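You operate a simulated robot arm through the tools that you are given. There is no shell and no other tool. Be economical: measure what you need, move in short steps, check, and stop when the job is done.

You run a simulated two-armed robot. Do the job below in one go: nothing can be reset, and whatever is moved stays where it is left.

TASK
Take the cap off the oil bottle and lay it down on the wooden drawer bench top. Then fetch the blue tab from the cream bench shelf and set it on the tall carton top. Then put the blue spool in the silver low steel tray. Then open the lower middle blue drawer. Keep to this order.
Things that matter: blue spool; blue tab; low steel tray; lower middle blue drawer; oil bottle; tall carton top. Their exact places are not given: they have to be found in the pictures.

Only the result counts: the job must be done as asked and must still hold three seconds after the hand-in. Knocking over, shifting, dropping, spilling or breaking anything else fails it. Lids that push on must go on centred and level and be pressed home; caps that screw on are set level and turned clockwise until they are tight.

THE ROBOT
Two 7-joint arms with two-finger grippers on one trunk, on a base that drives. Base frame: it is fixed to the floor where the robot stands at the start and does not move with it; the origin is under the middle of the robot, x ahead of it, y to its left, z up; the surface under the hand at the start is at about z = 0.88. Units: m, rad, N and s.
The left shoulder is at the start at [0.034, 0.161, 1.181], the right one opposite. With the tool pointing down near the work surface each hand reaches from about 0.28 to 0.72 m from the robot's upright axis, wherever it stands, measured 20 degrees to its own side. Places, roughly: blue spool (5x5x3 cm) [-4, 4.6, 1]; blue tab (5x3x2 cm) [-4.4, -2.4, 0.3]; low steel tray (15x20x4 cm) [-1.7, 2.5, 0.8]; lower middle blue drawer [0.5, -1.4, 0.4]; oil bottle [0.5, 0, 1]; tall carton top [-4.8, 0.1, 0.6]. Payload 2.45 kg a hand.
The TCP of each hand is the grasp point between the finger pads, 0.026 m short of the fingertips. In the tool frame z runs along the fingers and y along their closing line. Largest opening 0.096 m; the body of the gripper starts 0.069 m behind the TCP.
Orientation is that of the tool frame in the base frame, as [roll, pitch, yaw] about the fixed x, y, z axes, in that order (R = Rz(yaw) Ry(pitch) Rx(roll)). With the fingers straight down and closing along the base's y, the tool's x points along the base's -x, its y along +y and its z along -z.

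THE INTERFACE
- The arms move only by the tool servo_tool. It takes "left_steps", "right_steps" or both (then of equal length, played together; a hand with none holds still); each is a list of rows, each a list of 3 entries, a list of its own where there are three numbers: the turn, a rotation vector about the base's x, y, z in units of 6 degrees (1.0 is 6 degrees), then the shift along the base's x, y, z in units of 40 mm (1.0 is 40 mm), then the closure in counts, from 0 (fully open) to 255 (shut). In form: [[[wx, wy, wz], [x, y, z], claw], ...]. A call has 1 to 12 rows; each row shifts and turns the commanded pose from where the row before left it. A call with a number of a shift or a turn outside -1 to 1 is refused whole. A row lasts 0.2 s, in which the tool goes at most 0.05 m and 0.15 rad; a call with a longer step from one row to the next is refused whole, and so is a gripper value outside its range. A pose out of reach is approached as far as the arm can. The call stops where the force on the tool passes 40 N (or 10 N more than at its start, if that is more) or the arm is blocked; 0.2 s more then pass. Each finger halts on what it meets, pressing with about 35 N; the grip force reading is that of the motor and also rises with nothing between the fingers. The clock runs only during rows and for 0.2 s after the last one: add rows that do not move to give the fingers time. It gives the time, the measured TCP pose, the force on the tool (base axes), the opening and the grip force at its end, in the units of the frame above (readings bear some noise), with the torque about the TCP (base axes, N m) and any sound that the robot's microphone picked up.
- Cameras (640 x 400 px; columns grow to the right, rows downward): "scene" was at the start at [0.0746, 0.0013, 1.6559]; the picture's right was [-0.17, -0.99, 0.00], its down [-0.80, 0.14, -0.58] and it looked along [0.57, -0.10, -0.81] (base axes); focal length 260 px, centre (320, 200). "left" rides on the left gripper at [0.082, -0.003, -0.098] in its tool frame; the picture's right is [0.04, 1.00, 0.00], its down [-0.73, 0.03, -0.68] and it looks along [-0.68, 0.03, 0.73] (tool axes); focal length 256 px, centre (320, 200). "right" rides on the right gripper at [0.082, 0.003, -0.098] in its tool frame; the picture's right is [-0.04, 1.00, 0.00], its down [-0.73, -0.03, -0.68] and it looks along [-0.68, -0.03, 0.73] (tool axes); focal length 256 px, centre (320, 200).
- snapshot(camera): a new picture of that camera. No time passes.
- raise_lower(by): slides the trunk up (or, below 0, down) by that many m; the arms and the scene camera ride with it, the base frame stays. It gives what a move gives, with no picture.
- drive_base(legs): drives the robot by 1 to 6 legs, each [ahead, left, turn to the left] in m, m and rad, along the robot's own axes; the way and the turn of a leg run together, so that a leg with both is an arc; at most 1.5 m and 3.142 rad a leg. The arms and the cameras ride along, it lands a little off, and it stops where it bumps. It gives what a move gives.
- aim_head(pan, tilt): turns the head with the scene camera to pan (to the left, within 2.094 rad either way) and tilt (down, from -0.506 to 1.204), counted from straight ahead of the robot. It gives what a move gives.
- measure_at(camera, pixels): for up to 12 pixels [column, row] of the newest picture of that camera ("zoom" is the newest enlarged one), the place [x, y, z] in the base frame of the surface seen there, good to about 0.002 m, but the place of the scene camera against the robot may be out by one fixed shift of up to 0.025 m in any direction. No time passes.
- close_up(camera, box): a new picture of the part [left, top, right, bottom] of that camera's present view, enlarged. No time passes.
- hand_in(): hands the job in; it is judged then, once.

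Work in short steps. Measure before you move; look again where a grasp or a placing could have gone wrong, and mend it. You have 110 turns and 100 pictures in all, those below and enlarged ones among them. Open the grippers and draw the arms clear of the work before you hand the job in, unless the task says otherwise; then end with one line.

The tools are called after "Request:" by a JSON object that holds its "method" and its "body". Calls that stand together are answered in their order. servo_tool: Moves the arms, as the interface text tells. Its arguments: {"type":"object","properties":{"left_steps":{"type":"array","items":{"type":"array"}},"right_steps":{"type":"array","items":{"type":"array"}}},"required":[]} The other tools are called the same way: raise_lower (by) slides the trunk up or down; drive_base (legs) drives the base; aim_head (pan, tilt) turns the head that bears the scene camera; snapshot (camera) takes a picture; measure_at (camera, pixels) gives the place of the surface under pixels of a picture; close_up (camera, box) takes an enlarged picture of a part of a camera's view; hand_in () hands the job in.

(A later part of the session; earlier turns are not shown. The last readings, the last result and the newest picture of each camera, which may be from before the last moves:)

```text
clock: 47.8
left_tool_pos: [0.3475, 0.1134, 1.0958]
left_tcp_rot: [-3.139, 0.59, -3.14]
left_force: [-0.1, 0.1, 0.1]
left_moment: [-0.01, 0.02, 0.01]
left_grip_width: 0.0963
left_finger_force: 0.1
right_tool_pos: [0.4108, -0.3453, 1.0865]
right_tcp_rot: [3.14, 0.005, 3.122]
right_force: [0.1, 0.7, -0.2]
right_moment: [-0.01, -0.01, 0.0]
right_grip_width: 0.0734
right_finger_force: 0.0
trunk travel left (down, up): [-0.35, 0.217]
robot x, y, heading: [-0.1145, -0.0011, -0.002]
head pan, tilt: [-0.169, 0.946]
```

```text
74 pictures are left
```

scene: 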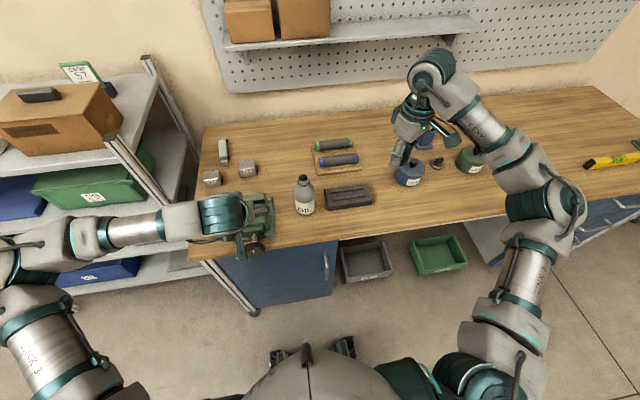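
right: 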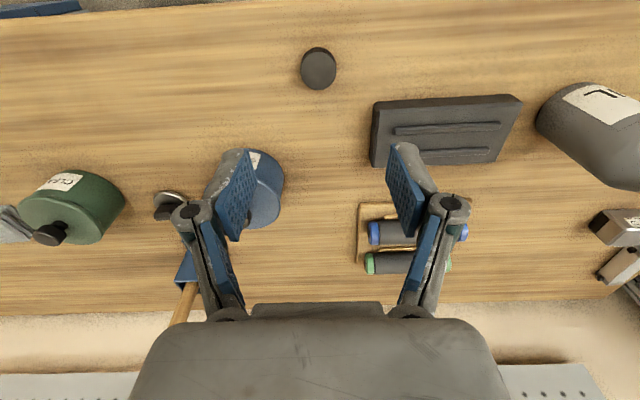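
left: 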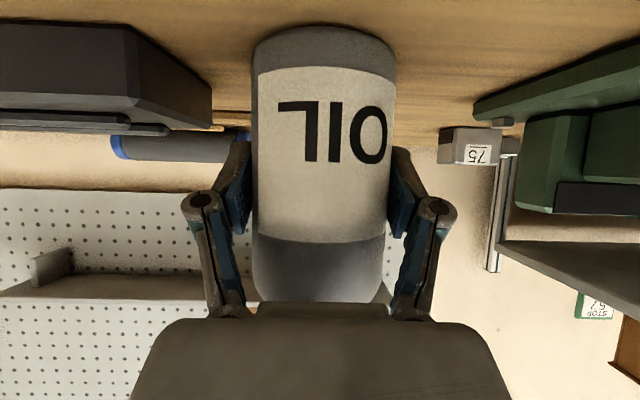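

The cap lies flat at right (318,68). Step one is done; I raise and tuck both arms for driving.

Request:
{"method": "servo_tool", "body": {"left_steps": [[[0, 1, 0], [-0.3, 0, 0.6], 0], [[0, 1, 0], [-0.3, 0.3, 0.6], 0], [[0, 1, 0], [-0.4, 0.3, 0.6], 0], [[0, 1, 0], [-0.4, 0.3, 0.6], 0], [[0, 1, 0], [-0.4, 0.3, 0.6], 0], [[0, 0.63, 0], [-0.4, 0, 0], 0], [[0, 0, 0], [0, 0, 0], 0]], "right_steps": [[[0, 0, 0], [-0.7, 0.5, 0.6], 0], [[0, 0, 0], [-0.7, 0.6, 0.6], 0], [[0, 0, 0], [-0.7, 0.7, 0.6], 0], [[0, 0, 0], [-0.7, 0.7, 0.6], 0], [[0, 0, 0], [-0.7, 0.7, 0.6], 0], [[0, 0, 0], [0, 0.3, 0], 0], [[0, 0, 0], [0, 0, 0], 0]]}}

Request:
{"method": "aim_head", "body": {"pan": 0, "tilt": 0.45}}

Request:
{"method": "drive_base", "body": {"legs": [[-0.3, 0, 0], [0, 0, 1.57], [0, 0, 1.57]]}}

Request:
{"method": "snapshot", "body": {"camera": "scene"}}

```text
clock: 49.4
left_tool_pos: [0.2595, 0.1628, 1.2157]
left_tcp_rot: [-3.142, -0.003, 3.141]
left_force: [0.1, -0.7, 0.2]
left_moment: [0.02, -0.01, -0.03]
left_grip_width: 0.0962
left_finger_force: 0.1
right_tool_pos: [0.2724, -0.2066, 1.2046]
right_tcp_rot: [3.14, 0.004, 3.12]
right_force: [-0.6, 0.1, 0.1]
right_moment: [0.0, 0.03, -0.02]
right_grip_width: 0.0961
right_finger_force: 0.0
trunk travel left (down, up): [-0.35, 0.217]
robot x, y, heading: [-0.1191, 0.0018, 0.0]
head pan, tilt: [-0.169, 0.946]
```

```text
clock: 50.4
left_tool_pos: [0.2607, 0.1622, 1.2159]
left_tcp_rot: [-3.141, 0.0, -3.141]
left_force: [0.4, 0.5, 0.4]
left_moment: [-0.02, 0.01, -0.01]
left_grip_width: 0.0958
left_finger_force: 0.1
right_tool_pos: [0.2731, -0.2055, 1.2047]
right_tcp_rot: [3.141, 0.007, 3.121]
right_force: [0.4, 0.3, 1.1]
right_moment: [0.0, -0.03, 0.02]
right_grip_width: 0.0959
right_finger_force: 0.0
trunk travel left (down, up): [-0.35, 0.217]
robot x, y, heading: [-0.1159, 0.0011, -0.0]
head pan, tilt: [0.0, 0.45]
```

```text
clock: 60.0
left_tool_pos: [-0.8015, -0.1577, 1.2147]
left_tcp_rot: [-3.14, -0.001, -0.009]
left_force: [0.5, 0.0, -0.4]
left_moment: [0.03, 0.0, -0.03]
left_grip_width: 0.0961
left_finger_force: 0.2
right_tool_pos: [-0.8102, 0.2116, 1.2042]
right_tcp_rot: [3.14, 0.006, -0.03]
right_force: [0.5, 0.0, 0.2]
right_moment: [0.0, 0.04, 0.01]
right_grip_width: 0.096
right_finger_force: 0.0
trunk travel left (down, up): [-0.35, 0.217]
robot x, y, heading: [-0.4176, 0.0009, 3.131]
head pan, tilt: [0.0, 0.45]
```

```text
73 pictures are left
```

scene: 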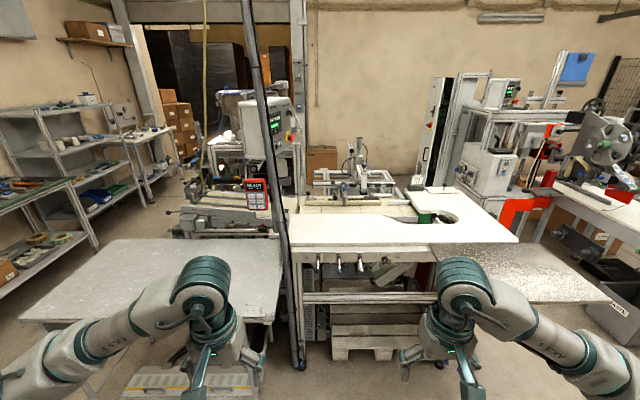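

I now face the workshop. I measure several landmarks to build a map.

Request:
{"method": "measure_at", "body": {"camera": "scene", "pixels": [[30, 318], [150, 250], [270, 318], [300, 365], [370, 350], [500, 240], [580, 300], [180, 185], [230, 150], [640, 280], [20, 300], [100, 240]]}}

Request:
{"method": "aim_head", "body": {"pan": 0.75, "tilt": 0.45}}

Request:
{"method": "snapshot", "body": {"camera": "scene"}}

```text
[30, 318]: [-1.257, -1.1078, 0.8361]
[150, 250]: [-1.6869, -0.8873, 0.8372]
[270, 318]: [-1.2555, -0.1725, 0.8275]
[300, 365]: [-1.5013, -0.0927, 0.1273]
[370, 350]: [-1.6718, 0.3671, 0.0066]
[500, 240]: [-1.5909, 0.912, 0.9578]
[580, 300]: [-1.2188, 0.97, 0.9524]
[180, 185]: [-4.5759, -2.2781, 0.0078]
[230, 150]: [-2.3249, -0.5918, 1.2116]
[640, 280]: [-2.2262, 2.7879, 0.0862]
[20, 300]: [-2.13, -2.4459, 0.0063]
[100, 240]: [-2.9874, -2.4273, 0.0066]
```

```text
clock: 61.1
left_tool_pos: [-0.7984, -0.159, 1.2172]
left_tcp_rot: [-3.141, 0.005, -0.01]
left_force: [0.0, -0.2, -0.5]
left_moment: [0.01, -0.07, 0.01]
left_grip_width: 0.0962
left_finger_force: 0.0
right_tool_pos: [-0.8079, 0.21, 1.205]
right_tcp_rot: [3.14, 0.007, -0.03]
right_force: [0.2, 0.4, 0.3]
right_moment: [0.0, 0.01, 0.0]
right_grip_width: 0.0958
right_finger_force: 0.1
trunk travel left (down, up): [-0.35, 0.217]
robot x, y, heading: [-0.4202, 0.0046, 3.133]
head pan, tilt: [0.75, 0.45]
```

```text
72 pictures are left
```

scene: 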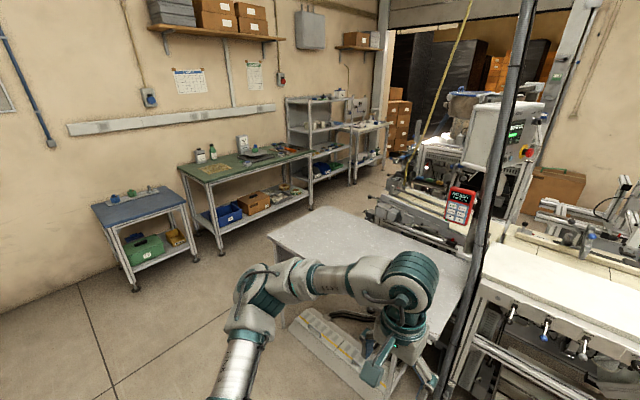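

A corridor runs left past the grey table. I measure the far benches along the left wall and the table's corner.

Request:
{"method": "measure_at", "body": {"camera": "scene", "pixels": [[370, 127], [365, 165], [382, 160], [313, 208], [220, 258], [335, 160], [268, 237], [330, 210], [136, 290], [270, 255], [400, 200], [395, 165]]}}

Request:
{"method": "close_up", "body": {"camera": "scene", "box": [270, 80, 430, 220]}}

```text
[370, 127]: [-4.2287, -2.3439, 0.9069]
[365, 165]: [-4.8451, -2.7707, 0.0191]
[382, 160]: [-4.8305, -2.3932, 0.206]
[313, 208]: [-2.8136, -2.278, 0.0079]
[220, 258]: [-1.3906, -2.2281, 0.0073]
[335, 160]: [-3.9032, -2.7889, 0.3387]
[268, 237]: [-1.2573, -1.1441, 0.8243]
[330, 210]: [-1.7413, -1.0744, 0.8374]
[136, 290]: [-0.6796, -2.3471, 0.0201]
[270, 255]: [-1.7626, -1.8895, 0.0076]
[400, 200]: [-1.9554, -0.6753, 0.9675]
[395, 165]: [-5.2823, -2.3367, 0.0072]
```

```text
2.86 times, centred on (350, 150) of scene
```

zoom: 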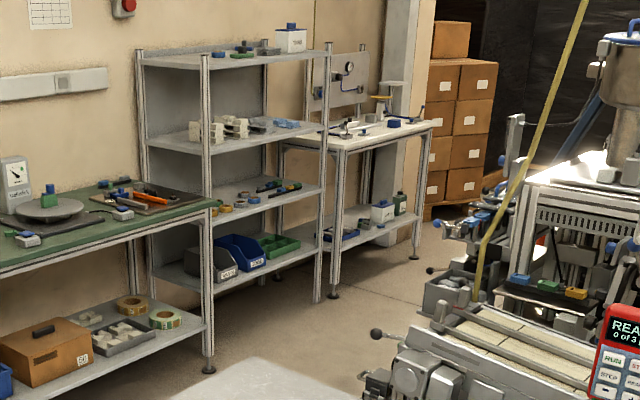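

The cream bench is at x -4.2..-4.9, front at y about -2.35. I go round the grey table: turn left, ahead 1.65 m, turn back to face -x.

Request:
{"method": "drive_base", "body": {"legs": [[0, 0, 1.57], [1.5, 0, 0], [0.15, 0, 0], [0, 0, -1.57]]}}

Request:
{"method": "aim_head", "body": {"pan": 0.0, "tilt": 0.45}}

Request:
{"method": "snapshot", "body": {"camera": "scene"}}

```text
clock: 77.2
left_tool_pos: [-0.818, -1.7903, 1.2167]
left_tcp_rot: [-3.141, 0.004, -0.021]
left_force: [0.4, 0.5, -0.1]
left_moment: [0.0, 0.0, 0.05]
left_grip_width: 0.0961
left_finger_force: 0.1
right_tool_pos: [-0.8214, -1.4234, 1.2061]
right_tcp_rot: [-3.142, 0.008, -0.044]
right_force: [0.4, -0.7, -0.4]
right_moment: [0.02, -0.02, -0.02]
right_grip_width: 0.0961
right_finger_force: 0.0
trunk travel left (down, up): [-0.35, 0.217]
robot x, y, heading: [-0.4379, -1.6389, 3.12]
head pan, tilt: [0.75, 0.45]
```

```text
clock: 78.3
left_tool_pos: [-0.8145, -1.7899, 1.2171]
left_tcp_rot: [3.141, 0.004, -0.022]
left_force: [-0.7, 0.2, 0.1]
left_moment: [-0.02, 0.04, -0.01]
left_grip_width: 0.0962
left_finger_force: 0.0
right_tool_pos: [-0.8187, -1.4214, 1.2067]
right_tcp_rot: [3.138, 0.011, -0.044]
right_force: [-0.3, -0.3, 0.6]
right_moment: [0.02, 0.0, -0.01]
right_grip_width: 0.0961
right_finger_force: 0.1
trunk travel left (down, up): [-0.35, 0.217]
robot x, y, heading: [-0.4395, -1.6393, 3.123]
head pan, tilt: [0.0, 0.45]
```

```text
70 pictures are left
```

scene: 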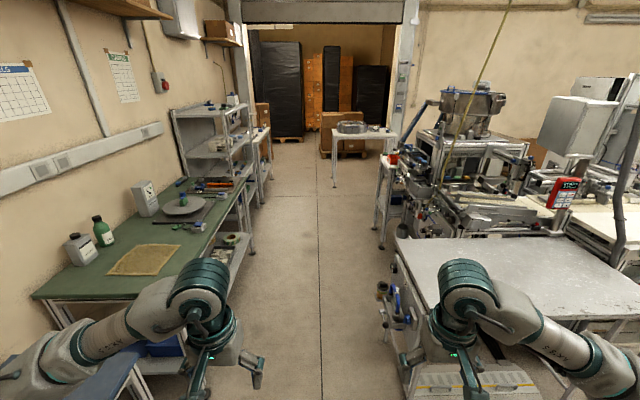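

Request:
{"method": "measure_at", "body": {"camera": "scene", "pixels": [[380, 290], [385, 248], [245, 250], [320, 250], [395, 205], [335, 187], [385, 152], [330, 155], [265, 195], [230, 265], [130, 298], [350, 123]]}}

```text
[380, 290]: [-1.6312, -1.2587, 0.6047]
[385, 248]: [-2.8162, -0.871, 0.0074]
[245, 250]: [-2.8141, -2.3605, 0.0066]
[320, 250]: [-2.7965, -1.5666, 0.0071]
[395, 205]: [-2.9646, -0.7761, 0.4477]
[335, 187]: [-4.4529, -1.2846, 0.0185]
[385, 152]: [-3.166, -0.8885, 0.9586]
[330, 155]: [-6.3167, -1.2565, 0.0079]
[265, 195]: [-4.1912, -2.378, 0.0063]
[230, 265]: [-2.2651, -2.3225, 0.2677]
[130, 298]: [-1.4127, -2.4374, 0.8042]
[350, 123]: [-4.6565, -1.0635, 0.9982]
```

The corridor spans y -2.35 to -1.26, so I shift left to y -1.80 and go ahead to about x -3.3, then look at the cream bench.

Request:
{"method": "drive_base", "body": {"legs": [[0, 0.15, 0.02], [1.5, 0, 0], [1.3, 0, 0]]}}

Request:
{"method": "aim_head", "body": {"pan": 0.75, "tilt": 0.6}}

Request:
{"method": "snapshot", "body": {"camera": "scene"}}

```text
clock: 92.8
left_tool_pos: [-3.6124, -1.9332, 1.2176]
left_tcp_rot: [3.132, 0.006, -0.001]
left_force: [0.2, 0.8, -0.7]
left_moment: [-0.06, 0.06, -0.01]
left_grip_width: 0.0959
left_finger_force: 0.1
right_tool_pos: [-3.6235, -1.5656, 1.2054]
right_tcp_rot: [3.134, 0.013, -0.023]
right_force: [-0.2, 0.1, 0.5]
right_moment: [-0.02, 0.02, 0.01]
right_grip_width: 0.0959
right_finger_force: 0.0
trunk travel left (down, up): [-0.35, 0.217]
robot x, y, heading: [-3.2398, -1.7821, -3.14]
head pan, tilt: [0.0, 0.45]
```

```text
clock: 93.9
left_tool_pos: [-3.6067, -2.0164, 1.2095]
left_tcp_rot: [-3.089, 0.011, 0.004]
left_force: [-0.5, -0.2, 0.4]
left_moment: [0.1, -0.05, 0.04]
left_grip_width: 0.0961
left_finger_force: 0.0
right_tool_pos: [-3.618, -1.6493, 1.2193]
right_tcp_rot: [-3.087, 0.021, -0.017]
right_force: [0.4, -1.8, 0.0]
right_moment: [0.1, 0.07, 0.06]
right_grip_width: 0.096
right_finger_force: 0.1
trunk travel left (down, up): [-0.35, 0.217]
robot x, y, heading: [-3.2421, -1.7888, -3.136]
head pan, tilt: [0.75, 0.6]
```

```text
69 pictures are left
```

scene: 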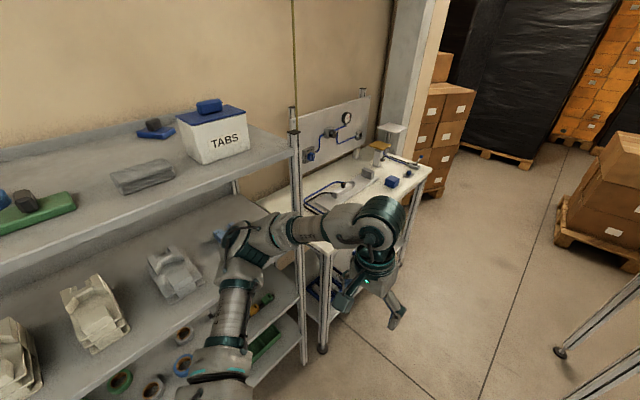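

The readings show the trunk leaning about 3 degrees to the left (roll -3.089). I check whether it settles before doing anything else.

Request:
{"method": "servo_tool", "body": {"left_steps": [[[0, 0, 0], [0, 0, 0], 0], [[0, 0, 0], [0, 0, 0], 0], [[0, 0, 0], [0, 0, 0], 0], [[0, 0, 0], [0, 0, 0], 0]]}}

Request:
{"method": "aim_head", "body": {"pan": 0.75, "tilt": 1.0}}

Request:
{"method": "snapshot", "body": {"camera": "scene"}}

```text
clock: 95.1
left_tool_pos: [-3.6055, -1.9876, 1.214]
left_tcp_rot: [-3.117, 0.01, 0.0]
left_force: [0.2, 0.2, 0.6]
left_moment: [-0.02, -0.01, 0.04]
left_grip_width: 0.0961
left_finger_force: 0.1
right_tool_pos: [-3.6187, -1.6189, 1.2164]
right_tcp_rot: [-3.112, 0.018, -0.019]
right_force: [0.0, 0.6, -0.9]
right_moment: [0.0, 0.03, 0.0]
right_grip_width: 0.096
right_finger_force: 0.0
trunk travel left (down, up): [-0.35, 0.217]
robot x, y, heading: [-3.2393, -1.7894, -3.137]
head pan, tilt: [0.75, 0.6]
stopped in row 4 (left hand): the arm was blocked; the commanded pose is now the measured one
```

```text
clock: 96.0
left_tool_pos: [-3.6063, -1.9982, 1.2131]
left_tcp_rot: [-3.109, 0.012, 0.006]
left_force: [1.0, -0.9, -0.6]
left_moment: [0.08, -0.02, 0.01]
left_grip_width: 0.096
left_finger_force: 0.1
right_tool_pos: [-3.6185, -1.6317, 1.2166]
right_tcp_rot: [-3.106, 0.021, -0.017]
right_force: [-0.5, -0.2, 0.1]
right_moment: [0.08, 0.05, 0.0]
right_grip_width: 0.0961
right_finger_force: 0.1
trunk travel left (down, up): [-0.35, 0.217]
robot x, y, heading: [-3.2394, -1.7925, -3.137]
head pan, tilt: [0.75, 1.0]
```

```text
68 pictures are left
```

scene: 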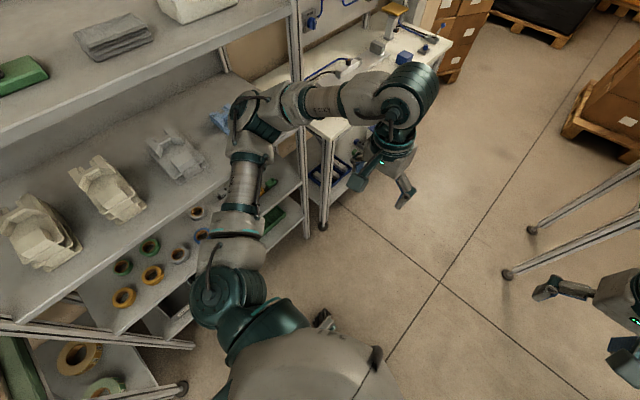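

The left elbow reaches into the rack and leans on it. I move straight right by 0.2 m to bring it out.

Request:
{"method": "drive_base", "body": {"legs": [[0, -0.2, 0]]}}

Request:
{"method": "snapshot", "body": {"camera": "scene"}}

```text
clock: 97.5
left_tool_pos: [-3.6077, -1.8348, 1.2081]
left_tcp_rot: [-3.083, 0.008, 0.006]
left_force: [-0.4, -1.1, 0.1]
left_moment: [0.02, -0.08, -0.02]
left_grip_width: 0.0959
left_finger_force: 0.1
right_tool_pos: [-3.6186, -1.4665, 1.2211]
right_tcp_rot: [-3.083, 0.021, -0.016]
right_force: [0.0, -0.1, -0.6]
right_moment: [0.06, 0.05, 0.03]
right_grip_width: 0.096
right_finger_force: 0.1
trunk travel left (down, up): [-0.35, 0.217]
robot x, y, heading: [-3.2428, -1.6004, 3.139]
head pan, tilt: [0.75, 1.0]
```

```text
67 pictures are left
```

scene: 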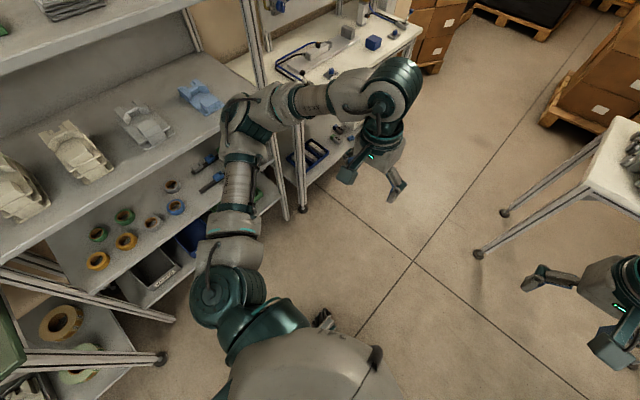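

It still leans; I let time pass to see whether it settles upright now that it is free.

Request:
{"method": "servo_tool", "body": {"right_steps": [[[0, 0, 0], [0, 0, 0], 0], [[0, 0, 0], [0, 0, 0], 0], [[0, 0, 0], [0, 0, 0], 0], [[0, 0, 0], [0, 0, 0], 0], [[0, 0, 0], [0, 0, 0], 0], [[0, 0, 0], [0, 0, 0], 0]]}}

Request:
{"method": "close_up", "body": {"camera": "scene", "box": [160, 60, 320, 220]}}

```text
clock: 99.1
left_tool_pos: [-3.6003, -1.8007, 1.2173]
left_tcp_rot: [-3.11, 0.012, 0.001]
left_force: [-0.2, -1.0, -0.5]
left_moment: [0.03, 0.01, 0.04]
left_grip_width: 0.0959
left_finger_force: 0.0
right_tool_pos: [-3.6117, -1.4326, 1.2197]
right_tcp_rot: [-3.105, 0.027, -0.02]
right_force: [-0.3, -0.2, 0.5]
right_moment: [0.08, 0.03, 0.0]
right_grip_width: 0.0961
right_finger_force: 0.0
trunk travel left (down, up): [-0.35, 0.217]
robot x, y, heading: [-3.2411, -1.5966, 3.141]
head pan, tilt: [0.75, 1.0]
stopped in row 6 (right hand): the arm was blocked; the commanded pose is now the measured one
```

```text
2.50 times, centred on (240, 140) of scene
```

zoom: 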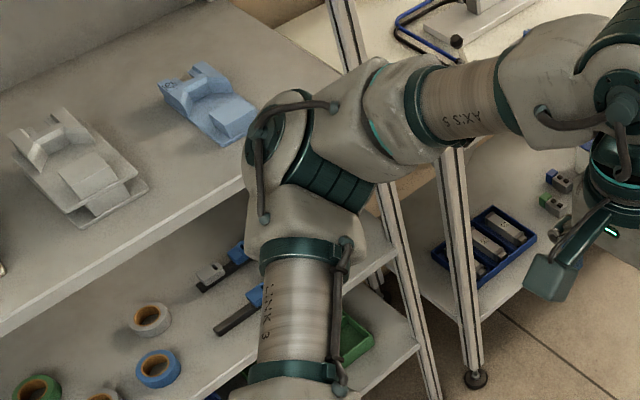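

I measure the elbow against the shelf edge and upright.

Request:
{"method": "measure_at", "body": {"camera": "zoom", "pixels": [[265, 140], [310, 210], [350, 90], [240, 200], [100, 280], [340, 30], [400, 260], [300, 320], [470, 250], [600, 130]]}}

Request:
{"method": "aim_head", "body": {"pan": -0.75, "tilt": 0.9}}

Request:
{"method": "snapshot", "body": {"camera": "scene"}}

```text
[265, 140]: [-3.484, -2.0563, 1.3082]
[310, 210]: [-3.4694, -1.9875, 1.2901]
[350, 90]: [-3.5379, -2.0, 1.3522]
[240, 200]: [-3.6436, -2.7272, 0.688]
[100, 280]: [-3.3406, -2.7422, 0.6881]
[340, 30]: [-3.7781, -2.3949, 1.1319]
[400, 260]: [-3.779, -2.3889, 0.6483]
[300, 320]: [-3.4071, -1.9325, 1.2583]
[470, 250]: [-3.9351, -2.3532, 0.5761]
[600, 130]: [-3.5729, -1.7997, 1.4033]
```

```text
clock: 100.7
left_tool_pos: [-3.6013, -1.7504, 1.2226]
left_tcp_rot: [-3.141, 0.013, -0.004]
left_force: [0.4, 1.1, -1.0]
left_moment: [-0.15, 0.02, -0.04]
left_grip_width: 0.0961
left_finger_force: 0.1
right_tool_pos: [-3.6127, -1.3835, 1.2132]
right_tcp_rot: [-3.14, 0.024, -0.026]
right_force: [-0.6, 1.3, -0.4]
right_moment: [-0.14, -0.02, 0.01]
right_grip_width: 0.096
right_finger_force: 0.2
trunk travel left (down, up): [-0.35, 0.217]
robot x, y, heading: [-3.2417, -1.5849, 3.139]
head pan, tilt: [-0.75, 0.901]
```

```text
65 pictures are left
```

scene: 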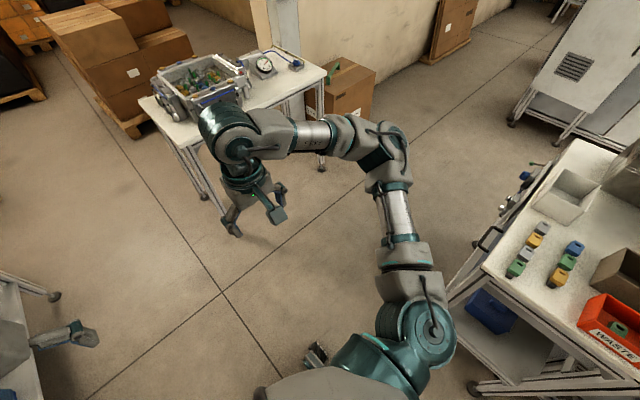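

It reads upright again now (roll -3.141), and the elbow is 0.3 m clear of the rack, so this looks like a sway. I check that it stays still.

Request:
{"method": "aim_head", "body": {"pan": 0, "tilt": 1.1}}

Request:
{"method": "snapshot", "body": {"camera": "scene"}}

Request:
{"method": "aim_head", "body": {"pan": 0, "tilt": 0.5}}

Request:
{"method": "snapshot", "body": {"camera": "scene"}}

```text
clock: 101.8
left_tool_pos: [-3.601, -1.7982, 1.2174]
left_tcp_rot: [-3.113, 0.014, -0.002]
left_force: [-0.1, 0.2, 0.7]
left_moment: [0.01, 0.0, 0.0]
left_grip_width: 0.0959
left_finger_force: 0.1
right_tool_pos: [-3.6125, -1.4288, 1.2198]
right_tcp_rot: [-3.108, 0.025, -0.019]
right_force: [1.0, -0.3, -0.5]
right_moment: [0.02, 0.0, -0.02]
right_grip_width: 0.0962
right_finger_force: 0.1
trunk travel left (down, up): [-0.35, 0.217]
robot x, y, heading: [-3.2419, -1.5954, 3.14]
head pan, tilt: [0.0, 1.1]
```

```text
64 pictures are left
```

scene: 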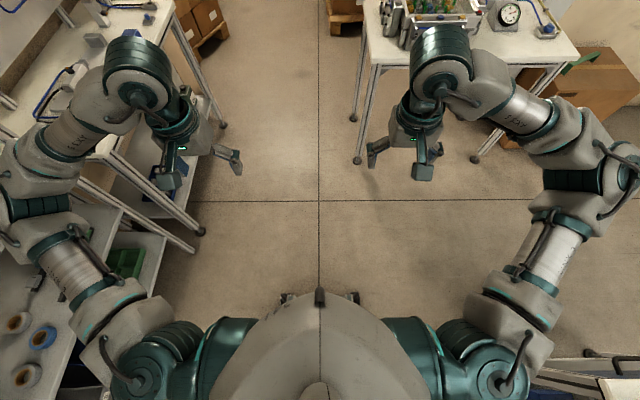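

```text
clock: 102.8
left_tool_pos: [-3.6011, -1.8221, 1.2124]
left_tcp_rot: [-3.096, 0.015, 0.005]
left_force: [-0.5, -1.5, 0.1]
left_moment: [0.06, -0.06, 0.02]
left_grip_width: 0.096
left_finger_force: 0.2
right_tool_pos: [-3.6126, -1.4538, 1.2222]
right_tcp_rot: [-3.091, 0.028, -0.018]
right_force: [0.6, -2.0, 0.3]
right_moment: [0.04, 0.04, 0.03]
right_grip_width: 0.0961
right_finger_force: 0.1
trunk travel left (down, up): [-0.35, 0.217]
robot x, y, heading: [-3.2403, -1.5982, 3.139]
head pan, tilt: [0.0, 0.499]
```

```text
63 pictures are left
```

scene: 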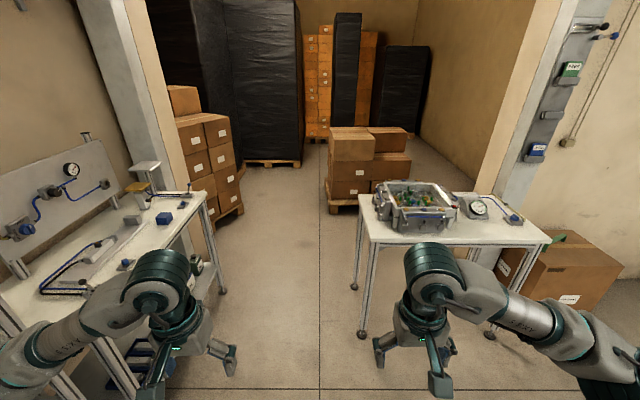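

It sways slowly by a couple of degrees, but the base stands still. I turn to face the wall here, go ahead 0.12 m, then slide right along the benches to the cream bench.

Request:
{"method": "drive_base", "body": {"legs": [[0, 0, 1.57], [0.1, 0, 0], [0, -0.9, 0]]}}

Request:
{"method": "aim_head", "body": {"pan": -0.1, "tilt": 0.8}}

Request:
{"method": "snapshot", "body": {"camera": "scene"}}

```text
clock: 112.2
left_tool_pos: [-3.8956, -2.0553, 1.2065]
left_tcp_rot: [-3.076, 0.009, 1.575]
left_force: [2.4, -0.6, 0.4]
left_moment: [0.1, 0.15, 0.03]
left_grip_width: 0.0962
left_finger_force: 0.0
right_tool_pos: [-4.2616, -2.0654, 1.2234]
right_tcp_rot: [-3.073, 0.024, 1.553]
right_force: [2.0, 0.1, 0.2]
right_moment: [-0.04, 0.2, 0.03]
right_grip_width: 0.0959
right_finger_force: 0.0
trunk travel left (down, up): [-0.35, 0.217]
robot x, y, heading: [-4.1354, -1.6905, -1.576]
head pan, tilt: [0.0, 0.499]
```

```text
clock: 113.0
left_tool_pos: [-3.8979, -2.0466, 1.2136]
left_tcp_rot: [-3.09, 0.017, 1.58]
left_force: [1.5, -0.7, -0.1]
left_moment: [0.04, 0.12, 0.04]
left_grip_width: 0.0959
left_finger_force: 0.1
right_tool_pos: [-4.2665, -2.0574, 1.2246]
right_tcp_rot: [-3.085, 0.032, 1.558]
right_force: [1.4, 0.1, 0.1]
right_moment: [-0.03, 0.12, 0.01]
right_grip_width: 0.0958
right_finger_force: 0.0
trunk travel left (down, up): [-0.35, 0.217]
robot x, y, heading: [-4.1278, -1.6924, -1.577]
head pan, tilt: [-0.099, 0.799]
```

```text
62 pictures are left
```

scene: 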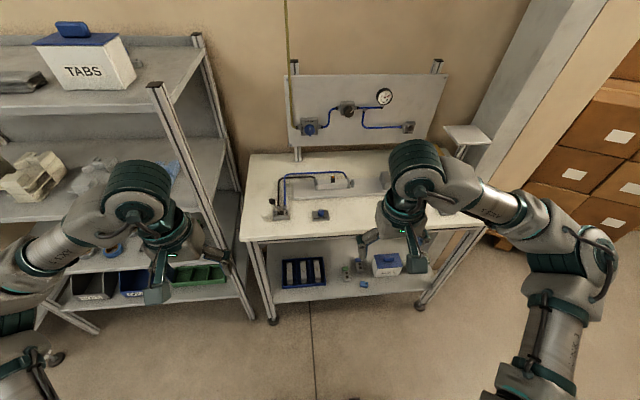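

The cream bench is ahead, its shelf at rows 260-295. I enlarge it to find the blue tab.

Request:
{"method": "close_up", "body": {"camera": "scene", "box": [250, 225, 450, 325]}}

```text
3.20 times, centred on (350, 275) of scene
```

zoom: 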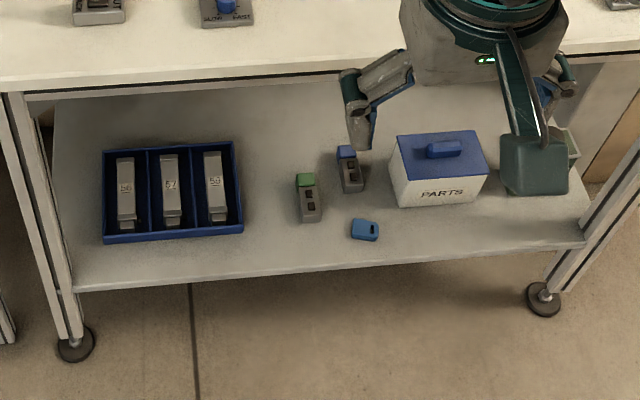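

The blue tab with a hole lies at zoom (364,229), near the shelf's front edge. I measure it and its surroundings.

Request:
{"method": "measure_at", "body": {"camera": "zoom", "pixels": [[364, 229], [353, 230], [377, 232], [365, 220], [364, 239], [310, 210], [350, 180], [420, 200], [360, 263], [240, 235], [480, 180], [300, 92]]}}

```text
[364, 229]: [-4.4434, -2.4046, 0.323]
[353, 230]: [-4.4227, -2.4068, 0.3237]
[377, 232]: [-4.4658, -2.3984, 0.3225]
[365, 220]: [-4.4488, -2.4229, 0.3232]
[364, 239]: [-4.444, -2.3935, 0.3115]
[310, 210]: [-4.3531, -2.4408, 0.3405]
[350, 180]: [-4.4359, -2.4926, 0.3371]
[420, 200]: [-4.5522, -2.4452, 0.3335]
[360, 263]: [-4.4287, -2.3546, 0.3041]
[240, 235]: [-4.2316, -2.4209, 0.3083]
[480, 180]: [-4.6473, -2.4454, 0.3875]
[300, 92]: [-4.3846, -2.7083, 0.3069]
```

Tab centre is about (-4.443,-2.406), top z 0.323, with the shelf at 0.304. I tuck the left hand back and up and tilt the right hand 42 degrees forward, then lower the trunk and drive closer.

Request:
{"method": "servo_tool", "body": {"left_steps": [[[0, 0, 0], [0, 0.3, 0.5], 0], [[0, 0, 0], [0, 0.4, 0.5], 0], [[0, 0, 0], [0, 0.4, 0.5], 0], [[0, 0, 0], [0, 0.4, 0.5], 0], [[0, 0, 0], [0, 0, 0.5], 0], [[0, 0, 0], [0, 0, 0.5], 0], [[0, 0, 0], [0, 0, 0], 0]], "right_steps": [[[-1, 0, 0], [0, 0.2, 0], 40], [[-1, 0, 0], [0, 0.2, 0], 40], [[-1, 0, 0], [0, 0.2, 0], 40], [[-1, 0, 0], [0, 0.2, 0], 40], [[-1, 0, 0], [0, 0.2, 0], 40], [[-1, 0, 0], [0, 0, 0], 40], [[-1, 0, 0], [0, 0, 0], 40]]}}

Request:
{"method": "raise_lower", "body": {"by": -0.34}}

```text
clock: 114.6
left_tool_pos: [-3.9686, -1.9875, 1.3415]
left_tcp_rot: [-3.137, 0.014, 1.569]
left_force: [-0.9, 0.1, -0.6]
left_moment: [-0.04, -0.06, -0.04]
left_grip_width: 0.0959
left_finger_force: 0.1
right_tool_pos: [-4.3351, -2.0287, 1.2262]
right_tcp_rot: [3.131, 0.762, 1.527]
right_force: [-1.8, 0.0, -0.3]
right_moment: [0.04, -0.05, 0.02]
right_grip_width: 0.0809
right_finger_force: 0.0
right hand out of reach, approached as far as the arm can: row 7
trunk travel left (down, up): [-0.35, 0.217]
robot x, y, heading: [-4.1339, -1.6875, -1.576]
head pan, tilt: [-0.099, 0.799]
```

```text
clock: 117.9
left_tool_pos: [-3.982, -2.0267, 0.9798]
left_tcp_rot: [3.132, -0.098, 1.573]
left_force: [-0.8, 0.2, -0.4]
left_moment: [-0.02, -0.09, 0.02]
left_grip_width: 0.0959
left_finger_force: 0.2
right_tool_pos: [-4.3403, -2.1096, 0.7208]
right_tcp_rot: [3.135, 0.245, 1.539]
right_force: [-2.5, 0.3, 0.2]
right_moment: [0.02, -0.12, 0.01]
right_grip_width: 0.0809
right_finger_force: 0.1
trunk travel left (down, up): [-0.01, 0.557]
robot x, y, heading: [-4.1432, -1.687, -1.576]
head pan, tilt: [-0.099, 0.799]
```

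The right hand's pitch fell from 0.76 to 0.25 during the lowering, so something is off. I look at the scene before moving on.

Request:
{"method": "snapshot", "body": {"camera": "scene"}}

Request:
{"method": "aim_head", "body": {"pan": -0.9, "tilt": 1.0}}

Request:
{"method": "snapshot", "body": {"camera": "scene"}}

```text
60 pictures are left
```

scene: 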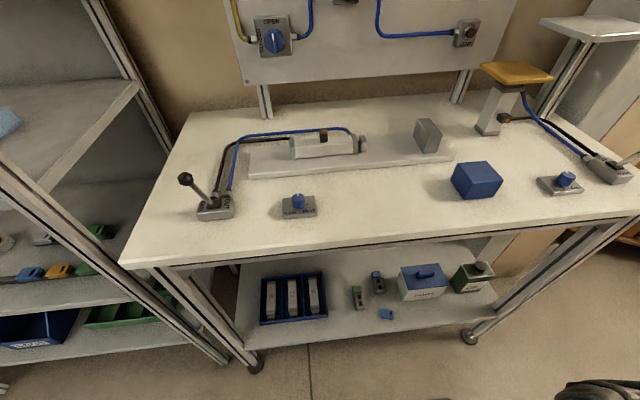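

```text
clock: 119.0
left_tool_pos: [-3.92, -2.0253, 0.9711]
left_tcp_rot: [-3.099, -0.101, 1.576]
left_force: [1.3, -0.9, 0.4]
left_moment: [-0.01, 0.14, -0.01]
left_grip_width: 0.096
left_finger_force: 0.0
right_tool_pos: [-4.2912, -2.1108, 0.7278]
right_tcp_rot: [-3.104, 0.245, 1.559]
right_force: [1.4, 0.7, 0.2]
right_moment: [0.0, 0.19, -0.05]
right_grip_width: 0.081
right_finger_force: 0.2
trunk travel left (down, up): [-0.01, 0.557]
robot x, y, heading: [-4.1256, -1.6914, -1.576]
head pan, tilt: [-0.901, 1.0]
```

```text
59 pictures are left
```

scene: 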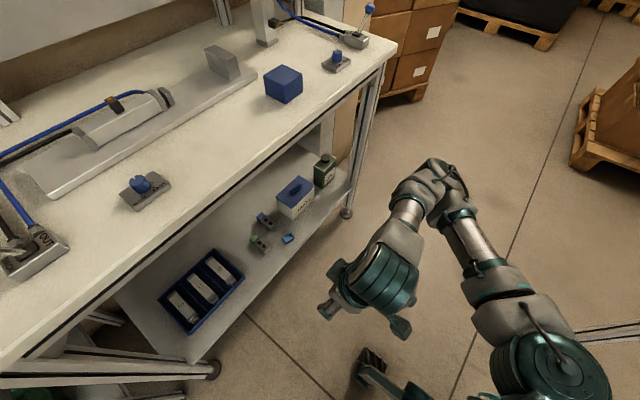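

No contact is visible: the arms just sagged with the trunk. I wait 2 s to see whether the sway dies down.

Request:
{"method": "servo_tool", "body": {"right_steps": [[[0, 0, 0], [0, 0, 0], 40], [[0, 0, 0], [0, 0, 0], 40], [[0, 0, 0], [0, 0, 0], 40], [[0, 0, 0], [0, 0, 0], 40], [[0, 0, 0], [0, 0, 0], 40], [[0, 0, 0], [0, 0, 0], 40], [[0, 0, 0], [0, 0, 0], 40], [[0, 0, 0], [0, 0, 0], 40], [[0, 0, 0], [0, 0, 0], 40], [[0, 0, 0], [0, 0, 0], 40]]}}

Request:
{"method": "aim_head", "body": {"pan": -0.4, "tilt": 1.0}}

Request:
{"method": "snapshot", "body": {"camera": "scene"}}

```text
clock: 121.2
left_tool_pos: [-3.934, -2.0256, 0.9744]
left_tcp_rot: [-3.113, -0.099, 1.574]
left_force: [0.0, -0.4, 0.6]
left_moment: [0.01, 0.03, 0.0]
left_grip_width: 0.0962
left_finger_force: 0.1
right_tool_pos: [-4.3036, -2.1106, 0.7265]
right_tcp_rot: [-3.115, 0.245, 1.555]
right_force: [0.9, 0.0, 0.0]
right_moment: [-0.01, 0.1, -0.02]
right_grip_width: 0.0808
right_finger_force: 0.0
trunk travel left (down, up): [-0.01, 0.557]
robot x, y, heading: [-4.1319, -1.6856, -1.575]
head pan, tilt: [-0.901, 1.0]
```

```text
clock: 122.2
left_tool_pos: [-3.9368, -2.0245, 0.9728]
left_tcp_rot: [-3.115, -0.098, 1.576]
left_force: [0.9, 0.4, -0.1]
left_moment: [0.02, 0.1, 0.02]
left_grip_width: 0.0961
left_finger_force: 0.0
right_tool_pos: [-4.3043, -2.1108, 0.7256]
right_tcp_rot: [-3.118, 0.246, 1.553]
right_force: [1.9, 0.0, 1.3]
right_moment: [-0.01, 0.04, -0.02]
right_grip_width: 0.0809
right_finger_force: 0.1
trunk travel left (down, up): [-0.01, 0.557]
robot x, y, heading: [-4.1359, -1.6922, -1.576]
head pan, tilt: [-0.4, 1.0]
```

```text
58 pictures are left
```

scene: 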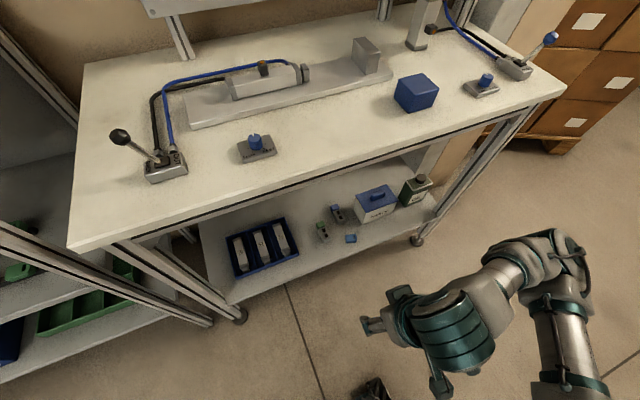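

It has settled with a small steady lean. I drive 0.1 m ahead and 0.13 m right, keeping the right hand clear of the bench edge.

Request:
{"method": "drive_base", "body": {"legs": [[0.1, -0.13, 0]]}}

Request:
{"method": "servo_tool", "body": {"right_steps": [[[-0.8, 0, 0], [0, 0, -0.7], 40], [[-0.8, 0, 0], [0, 0, -0.9], 40], [[-0.8, 0, 0], [0, 0, -0.9], 40], [[-0.8, 0, 0], [0, 0, -0.9], 40], [[-0.8, 0, 0], [0, 0, -0.9], 40], [[-0.8, 0, 0], [0, 0, -0.9], 40], [[0, 0, 0], [0, 0, -0.7], 40], [[0, 0, 0], [0, 0, 0], 40]]}}

Request:
{"method": "snapshot", "body": {"camera": "right"}}

Request:
{"method": "snapshot", "body": {"camera": "scene"}}

```text
clock: 123.6
left_tool_pos: [-4.0683, -2.1262, 0.9737]
left_tcp_rot: [-3.116, -0.101, 1.577]
left_force: [1.0, 0.3, -0.2]
left_moment: [0.03, 0.03, -0.01]
left_grip_width: 0.0957
left_finger_force: 0.0
right_tool_pos: [-4.4353, -2.2112, 0.7248]
right_tcp_rot: [-3.117, 0.243, 1.553]
right_force: [0.5, -0.6, -1.0]
right_moment: [0.05, 0.06, -0.01]
right_grip_width: 0.0809
right_finger_force: 0.1
trunk travel left (down, up): [-0.01, 0.557]
robot x, y, heading: [-4.2631, -1.792, -1.573]
head pan, tilt: [-0.4, 1.0]
```

```text
clock: 125.4
left_tool_pos: [-4.0805, -2.1207, 0.9775]
left_tcp_rot: [-3.128, -0.093, 1.575]
left_force: [-0.1, -0.4, 0.2]
left_moment: [0.03, 0.02, 0.01]
left_grip_width: 0.0961
left_finger_force: 0.0
right_tool_pos: [-4.417, -2.2774, 0.5042]
right_tcp_rot: [3.137, 0.753, 1.542]
right_force: [-1.5, 0.2, 0.3]
right_moment: [0.01, -0.01, 0.02]
right_grip_width: 0.0809
right_finger_force: 0.1
right hand out of reach, approached as far as the arm can: row 1, 2, 3, 4, 6
trunk travel left (down, up): [-0.01, 0.557]
robot x, y, heading: [-4.261, -1.7887, -1.573]
head pan, tilt: [-0.4, 1.0]
```

```text
57 pictures are left
```

right: 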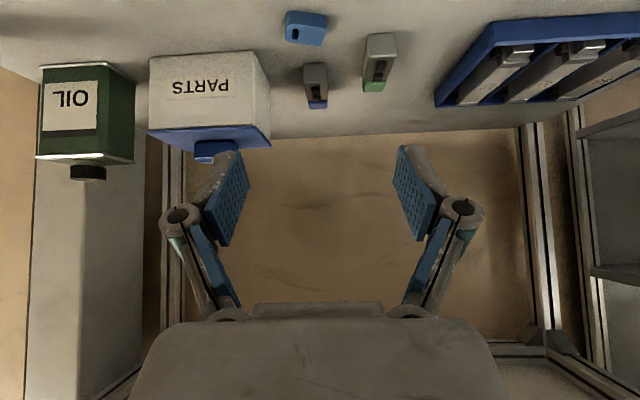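

```text
56 pictures are left
```

scene: 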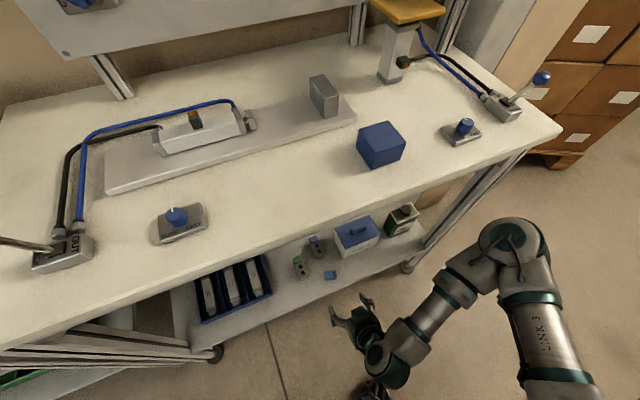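

The tab shows in the hand camera at right (305,28). I measure it for the exact place.

Request:
{"method": "measure_at", "body": {"camera": "right", "pixels": [[306, 25], [288, 25], [326, 27], [308, 15], [304, 38], [304, 46], [300, 60], [360, 20], [378, 60], [312, 80]]}}

Request:
{"method": "close_up", "body": {"camera": "right", "box": [250, 0, 410, 100]}}

```text
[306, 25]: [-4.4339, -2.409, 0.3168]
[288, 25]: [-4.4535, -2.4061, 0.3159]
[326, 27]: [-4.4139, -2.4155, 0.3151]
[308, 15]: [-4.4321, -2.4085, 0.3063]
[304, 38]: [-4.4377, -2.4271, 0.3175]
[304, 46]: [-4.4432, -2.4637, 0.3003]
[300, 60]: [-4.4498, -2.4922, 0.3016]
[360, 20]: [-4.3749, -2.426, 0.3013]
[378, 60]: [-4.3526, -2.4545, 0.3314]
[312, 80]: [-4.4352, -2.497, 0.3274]
```

```text
4.00 times, centred on (330, 50) of right
```

zoom: 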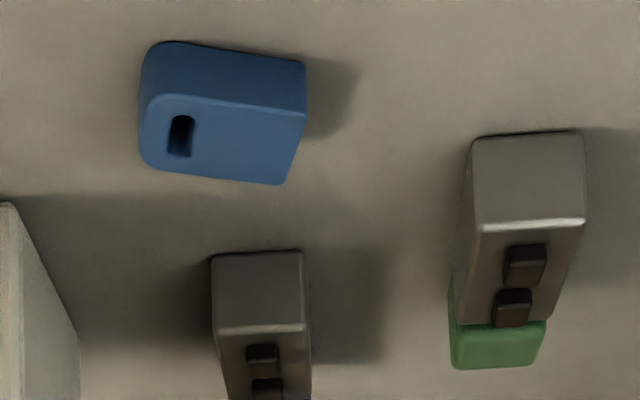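

Tab centre is (-4.436,-2.422), top z 0.317, turned about -13 degrees. I yaw the hand -11 degrees, narrow the opening to 68 mm, and go to a point 0.1 m back along the approach line.

Request:
{"method": "servo_tool", "body": {"right_steps": [[[0, 0, -0.7], [0, -0.4, -0.6], 75], [[0, 0, -0.7], [0, -0.4, -0.6], 75], [[0, 0, -0.6], [0, -0.4, -0.6], 75], [[0, 0, 0], [-0.08, -0.4, -0.7], 75], [[0, 0, 0], [0, 0, 0], 75], [[0, 0, 0], [0, 0, 0], 75], [[0, 0, 0], [0, 0, 0], 75]]}}

Request:
{"method": "snapshot", "body": {"camera": "right"}}

```text
clock: 127.0
left_tool_pos: [-4.0771, -2.1212, 0.9785]
left_tcp_rot: [-3.124, -0.093, 1.576]
left_force: [0.6, -0.3, -0.3]
left_moment: [0.03, 0.01, 0.0]
left_grip_width: 0.096
left_finger_force: 0.0
right_tool_pos: [-4.4181, -2.3416, 0.4045]
right_tcp_rot: [-3.139, 0.753, 1.336]
right_force: [0.8, -0.1, -0.3]
right_moment: [0.0, 0.01, 0.0]
right_grip_width: 0.0677
right_finger_force: 0.1
trunk travel left (down, up): [-0.01, 0.557]
robot x, y, heading: [-4.2634, -1.7914, -1.571]
head pan, tilt: [-0.4, 1.0]
```

```text
54 pictures are left
```

right: 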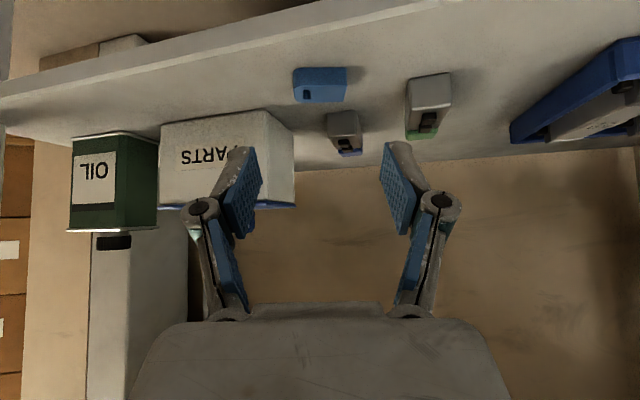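

The tab is square to the hand at (320,88), well centred. I re-measure before going in.

Request:
{"method": "measure_at", "body": {"camera": "right", "pixels": [[320, 92], [297, 92], [343, 92], [320, 84], [320, 100], [320, 112], [320, 60], [340, 118], [410, 110]]}}

```text
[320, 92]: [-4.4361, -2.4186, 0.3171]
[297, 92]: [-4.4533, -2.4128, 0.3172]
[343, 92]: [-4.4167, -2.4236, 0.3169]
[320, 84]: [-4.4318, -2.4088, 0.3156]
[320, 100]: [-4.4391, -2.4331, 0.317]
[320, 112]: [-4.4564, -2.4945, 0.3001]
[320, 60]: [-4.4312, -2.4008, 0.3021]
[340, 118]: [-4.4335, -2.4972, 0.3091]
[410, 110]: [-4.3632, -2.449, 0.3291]
```

I go in along the fingers to (-4.433,-2.406,0.331) in three slow steps and close.

Request:
{"method": "servo_tool", "body": {"right_steps": [[[0, 0, 0], [-0.125, -0.535, -0.61], 75], [[0, 0, 0], [-0.125, -0.535, -0.61], 75], [[0, 0, 0], [-0.125, -0.535, -0.61], 75], [[0, 0, 0], [0, 0, 0], 75], [[0, 0, 0], [0, 0, 0], 110], [[0, 0, 0], [0, 0, 0], 150], [[0, 0, 0], [0, 0, 0], 200], [[0, 0, 0], [0, 0, 0], 200]]}}

Request:
{"method": "close_up", "body": {"camera": "right", "box": [220, 60, 420, 220]}}

```text
clock: 128.8
left_tool_pos: [-4.0772, -2.1205, 0.9783]
left_tcp_rot: [-3.124, -0.095, 1.576]
left_force: [-0.8, -0.3, 0.7]
left_moment: [0.0, -0.02, 0.0]
left_grip_width: 0.0959
left_finger_force: 0.0
right_tool_pos: [-4.431, -2.4061, 0.3296]
right_tcp_rot: [-3.14, 0.752, 1.335]
right_force: [-0.6, -0.1, 0.1]
right_moment: [0.01, 0.01, -0.02]
right_grip_width: 0.0423
right_finger_force: 35.6
trunk travel left (down, up): [-0.01, 0.557]
robot x, y, heading: [-4.2629, -1.7895, -1.577]
head pan, tilt: [-0.4, 1.0]
```

```text
2.50 times, centred on (320, 140) of right
```

zoom: 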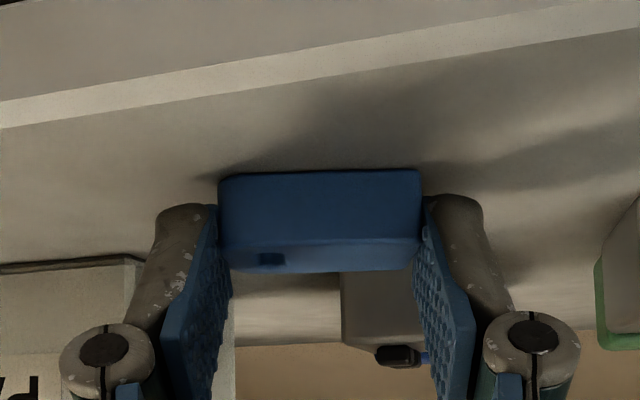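

Tab is gripped (42 mm, 35 N). I lift it 40 mm and draw it out toward +y, then check.

Request:
{"method": "servo_tool", "body": {"right_steps": [[[0, 0, 0], [0, 0, 0.4], 200], [[0, 0, 0], [0, 0, 0.6], 200], [[0, 0, 0], [0, 0.5, 0.5], 200], [[0, 0, 0], [0, 0.8, 0.3], 200], [[0, 0, 0], [0, 0.9, 0.3], 200], [[0, 0, 0], [0, 0.9, 0.3], 200], [[0, 0, 0], [0, 0, 0], 200]]}}

Request:
{"method": "snapshot", "body": {"camera": "right"}}

```text
clock: 130.4
left_tool_pos: [-4.0772, -2.1208, 0.9778]
left_tcp_rot: [-3.125, -0.095, 1.577]
left_force: [0.2, 0.0, 0.2]
left_moment: [0.0, -0.02, -0.01]
left_grip_width: 0.0957
left_finger_force: 0.0
right_tool_pos: [-4.4315, -2.2823, 0.4275]
right_tcp_rot: [-3.141, 0.754, 1.336]
right_force: [0.2, 0.1, 0.6]
right_moment: [-0.01, -0.01, 0.04]
right_grip_width: 0.0423
right_finger_force: 34.6
trunk travel left (down, up): [-0.01, 0.557]
robot x, y, heading: [-4.2638, -1.7905, -1.572]
head pan, tilt: [-0.4, 1.0]
```

```text
52 pictures are left
```

right: 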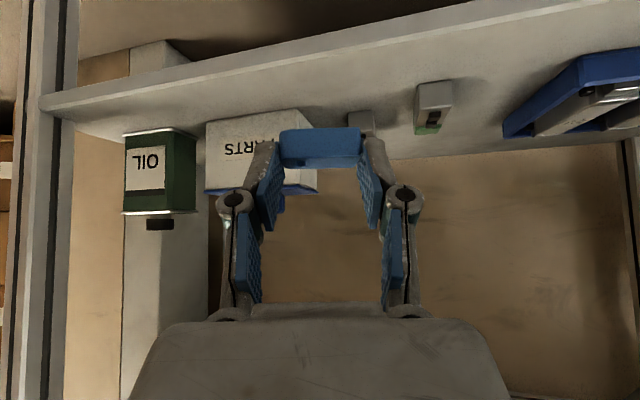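

The tab is held. I back off 0.2 m, raise the trunk, bring the right hand in, then slide left out of the gap.

Request:
{"method": "drive_base", "body": {"legs": [[-0.15, 0, 0]]}}

Request:
{"method": "raise_lower", "body": {"by": 0.3}}

Request:
{"method": "servo_tool", "body": {"right_steps": [[[0.8, 0, 0], [0.1, 0, 1], 200], [[0.8, 0, 0], [0.1, 0.1, 1], 200], [[0.8, 0, 0], [0.1, 0.1, 1], 200], [[0.8, 0, 0], [0.1, 0.2, 1], 200], [[0.8, 0, 0], [0.1, 0.2, 1], 200], [[0.8, 0, 0], [0.1, 0.2, 1], 200], [[0.8, 0, 0], [0, 0.2, 1], 200], [[0.8, 0, 0], [0, 0, 0.5], 200], [[0.8, 0, 0], [0, 0, 0], 200], [[0, 0, 0], [0, 0, 0], 200]]}}

```text
clock: 131.8
left_tool_pos: [-4.0758, -1.9688, 0.9777]
left_tcp_rot: [-3.123, -0.095, 1.576]
left_force: [0.0, 0.3, 0.1]
left_moment: [-0.03, 0.01, -0.01]
left_grip_width: 0.0961
left_finger_force: 0.0
right_tool_pos: [-4.4307, -2.1318, 0.4283]
right_tcp_rot: [-3.14, 0.752, 1.336]
right_force: [-0.3, 0.6, 0.9]
right_moment: [0.0, 0.0, 0.0]
right_grip_width: 0.0422
right_finger_force: 35.0
trunk travel left (down, up): [-0.01, 0.557]
robot x, y, heading: [-4.2626, -1.6424, -1.571]
head pan, tilt: [-0.4, 1.0]
```

```text
clock: 134.8
left_tool_pos: [-4.0759, -1.9661, 1.2794]
left_tcp_rot: [-3.123, -0.09, 1.573]
left_force: [0.2, -0.4, -0.1]
left_moment: [0.01, 0.0, 0.01]
left_grip_width: 0.0958
left_finger_force: 0.1
right_tool_pos: [-4.4323, -2.1297, 0.7297]
right_tcp_rot: [3.141, 0.758, 1.335]
right_force: [-0.5, 0.5, -0.1]
right_moment: [0.02, 0.03, 0.01]
right_grip_width: 0.0422
right_finger_force: 34.6
trunk travel left (down, up): [-0.31, 0.257]
robot x, y, heading: [-4.2626, -1.6374, -1.576]
head pan, tilt: [-0.4, 1.0]
```

```text
clock: 137.0
left_tool_pos: [-4.0761, -1.9645, 1.2805]
left_tcp_rot: [-3.123, -0.09, 1.575]
left_force: [-1.2, 0.5, -0.2]
left_moment: [-0.04, -0.02, -0.02]
left_grip_width: 0.096
left_finger_force: 0.1
right_tool_pos: [-4.4066, -2.0894, 1.0302]
right_tcp_rot: [-2.98, 0.017, 1.4]
right_force: [0.3, 0.2, -0.5]
right_moment: [-0.01, 0.01, 0.05]
right_grip_width: 0.042
right_finger_force: 35.0
trunk travel left (down, up): [-0.31, 0.257]
robot x, y, heading: [-4.2614, -1.6375, -1.571]
head pan, tilt: [-0.4, 1.0]
```

Hand is raised and upright; the tab will be laid later by tilting 43 degrees forward again. Now I slide left (to x -3.45), turn to face -x, and look toward the carton.

Request:
{"method": "drive_base", "body": {"legs": [[0, 0.8, 0], [0, 0, -1.57]]}}

Request:
{"method": "aim_head", "body": {"pan": -0.8, "tilt": 0.5}}

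Request:
{"method": "snapshot", "body": {"camera": "scene"}}

```text
clock: 145.0
left_tool_pos: [-3.7899, -1.8372, 1.2797]
left_tcp_rot: [-3.122, -0.089, 0.013]
left_force: [0.1, 0.0, 0.8]
left_moment: [0.03, -0.03, 0.03]
left_grip_width: 0.096
left_finger_force: 0.0
right_tool_pos: [-3.9173, -1.5038, 1.0292]
right_tcp_rot: [-2.979, 0.018, -0.164]
right_force: [-0.3, -0.7, -0.3]
right_moment: [-0.01, 0.03, 0.01]
right_grip_width: 0.0421
right_finger_force: 34.7
trunk travel left (down, up): [-0.31, 0.257]
robot x, y, heading: [-3.4699, -1.6454, -3.128]
head pan, tilt: [-0.4, 1.0]
```

```text
clock: 146.0
left_tool_pos: [-3.7854, -1.8346, 1.2797]
left_tcp_rot: [-3.123, -0.084, 0.012]
left_force: [0.4, 0.6, 0.7]
left_moment: [-0.02, 0.01, -0.01]
left_grip_width: 0.0961
left_finger_force: 0.0
right_tool_pos: [-3.9135, -1.5036, 1.0318]
right_tcp_rot: [-2.98, 0.02, -0.165]
right_force: [-0.5, 0.6, -0.3]
right_moment: [0.03, 0.01, -0.01]
right_grip_width: 0.0421
right_finger_force: 34.9
trunk travel left (down, up): [-0.31, 0.257]
robot x, y, heading: [-3.4638, -1.6417, -3.139]
head pan, tilt: [-0.799, 0.499]
```

```text
51 pictures are left
```

scene: 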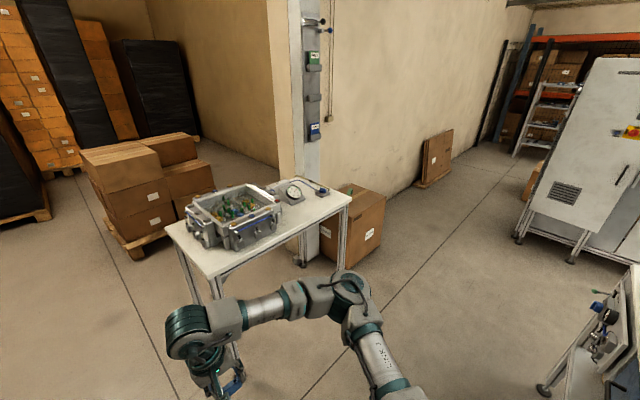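

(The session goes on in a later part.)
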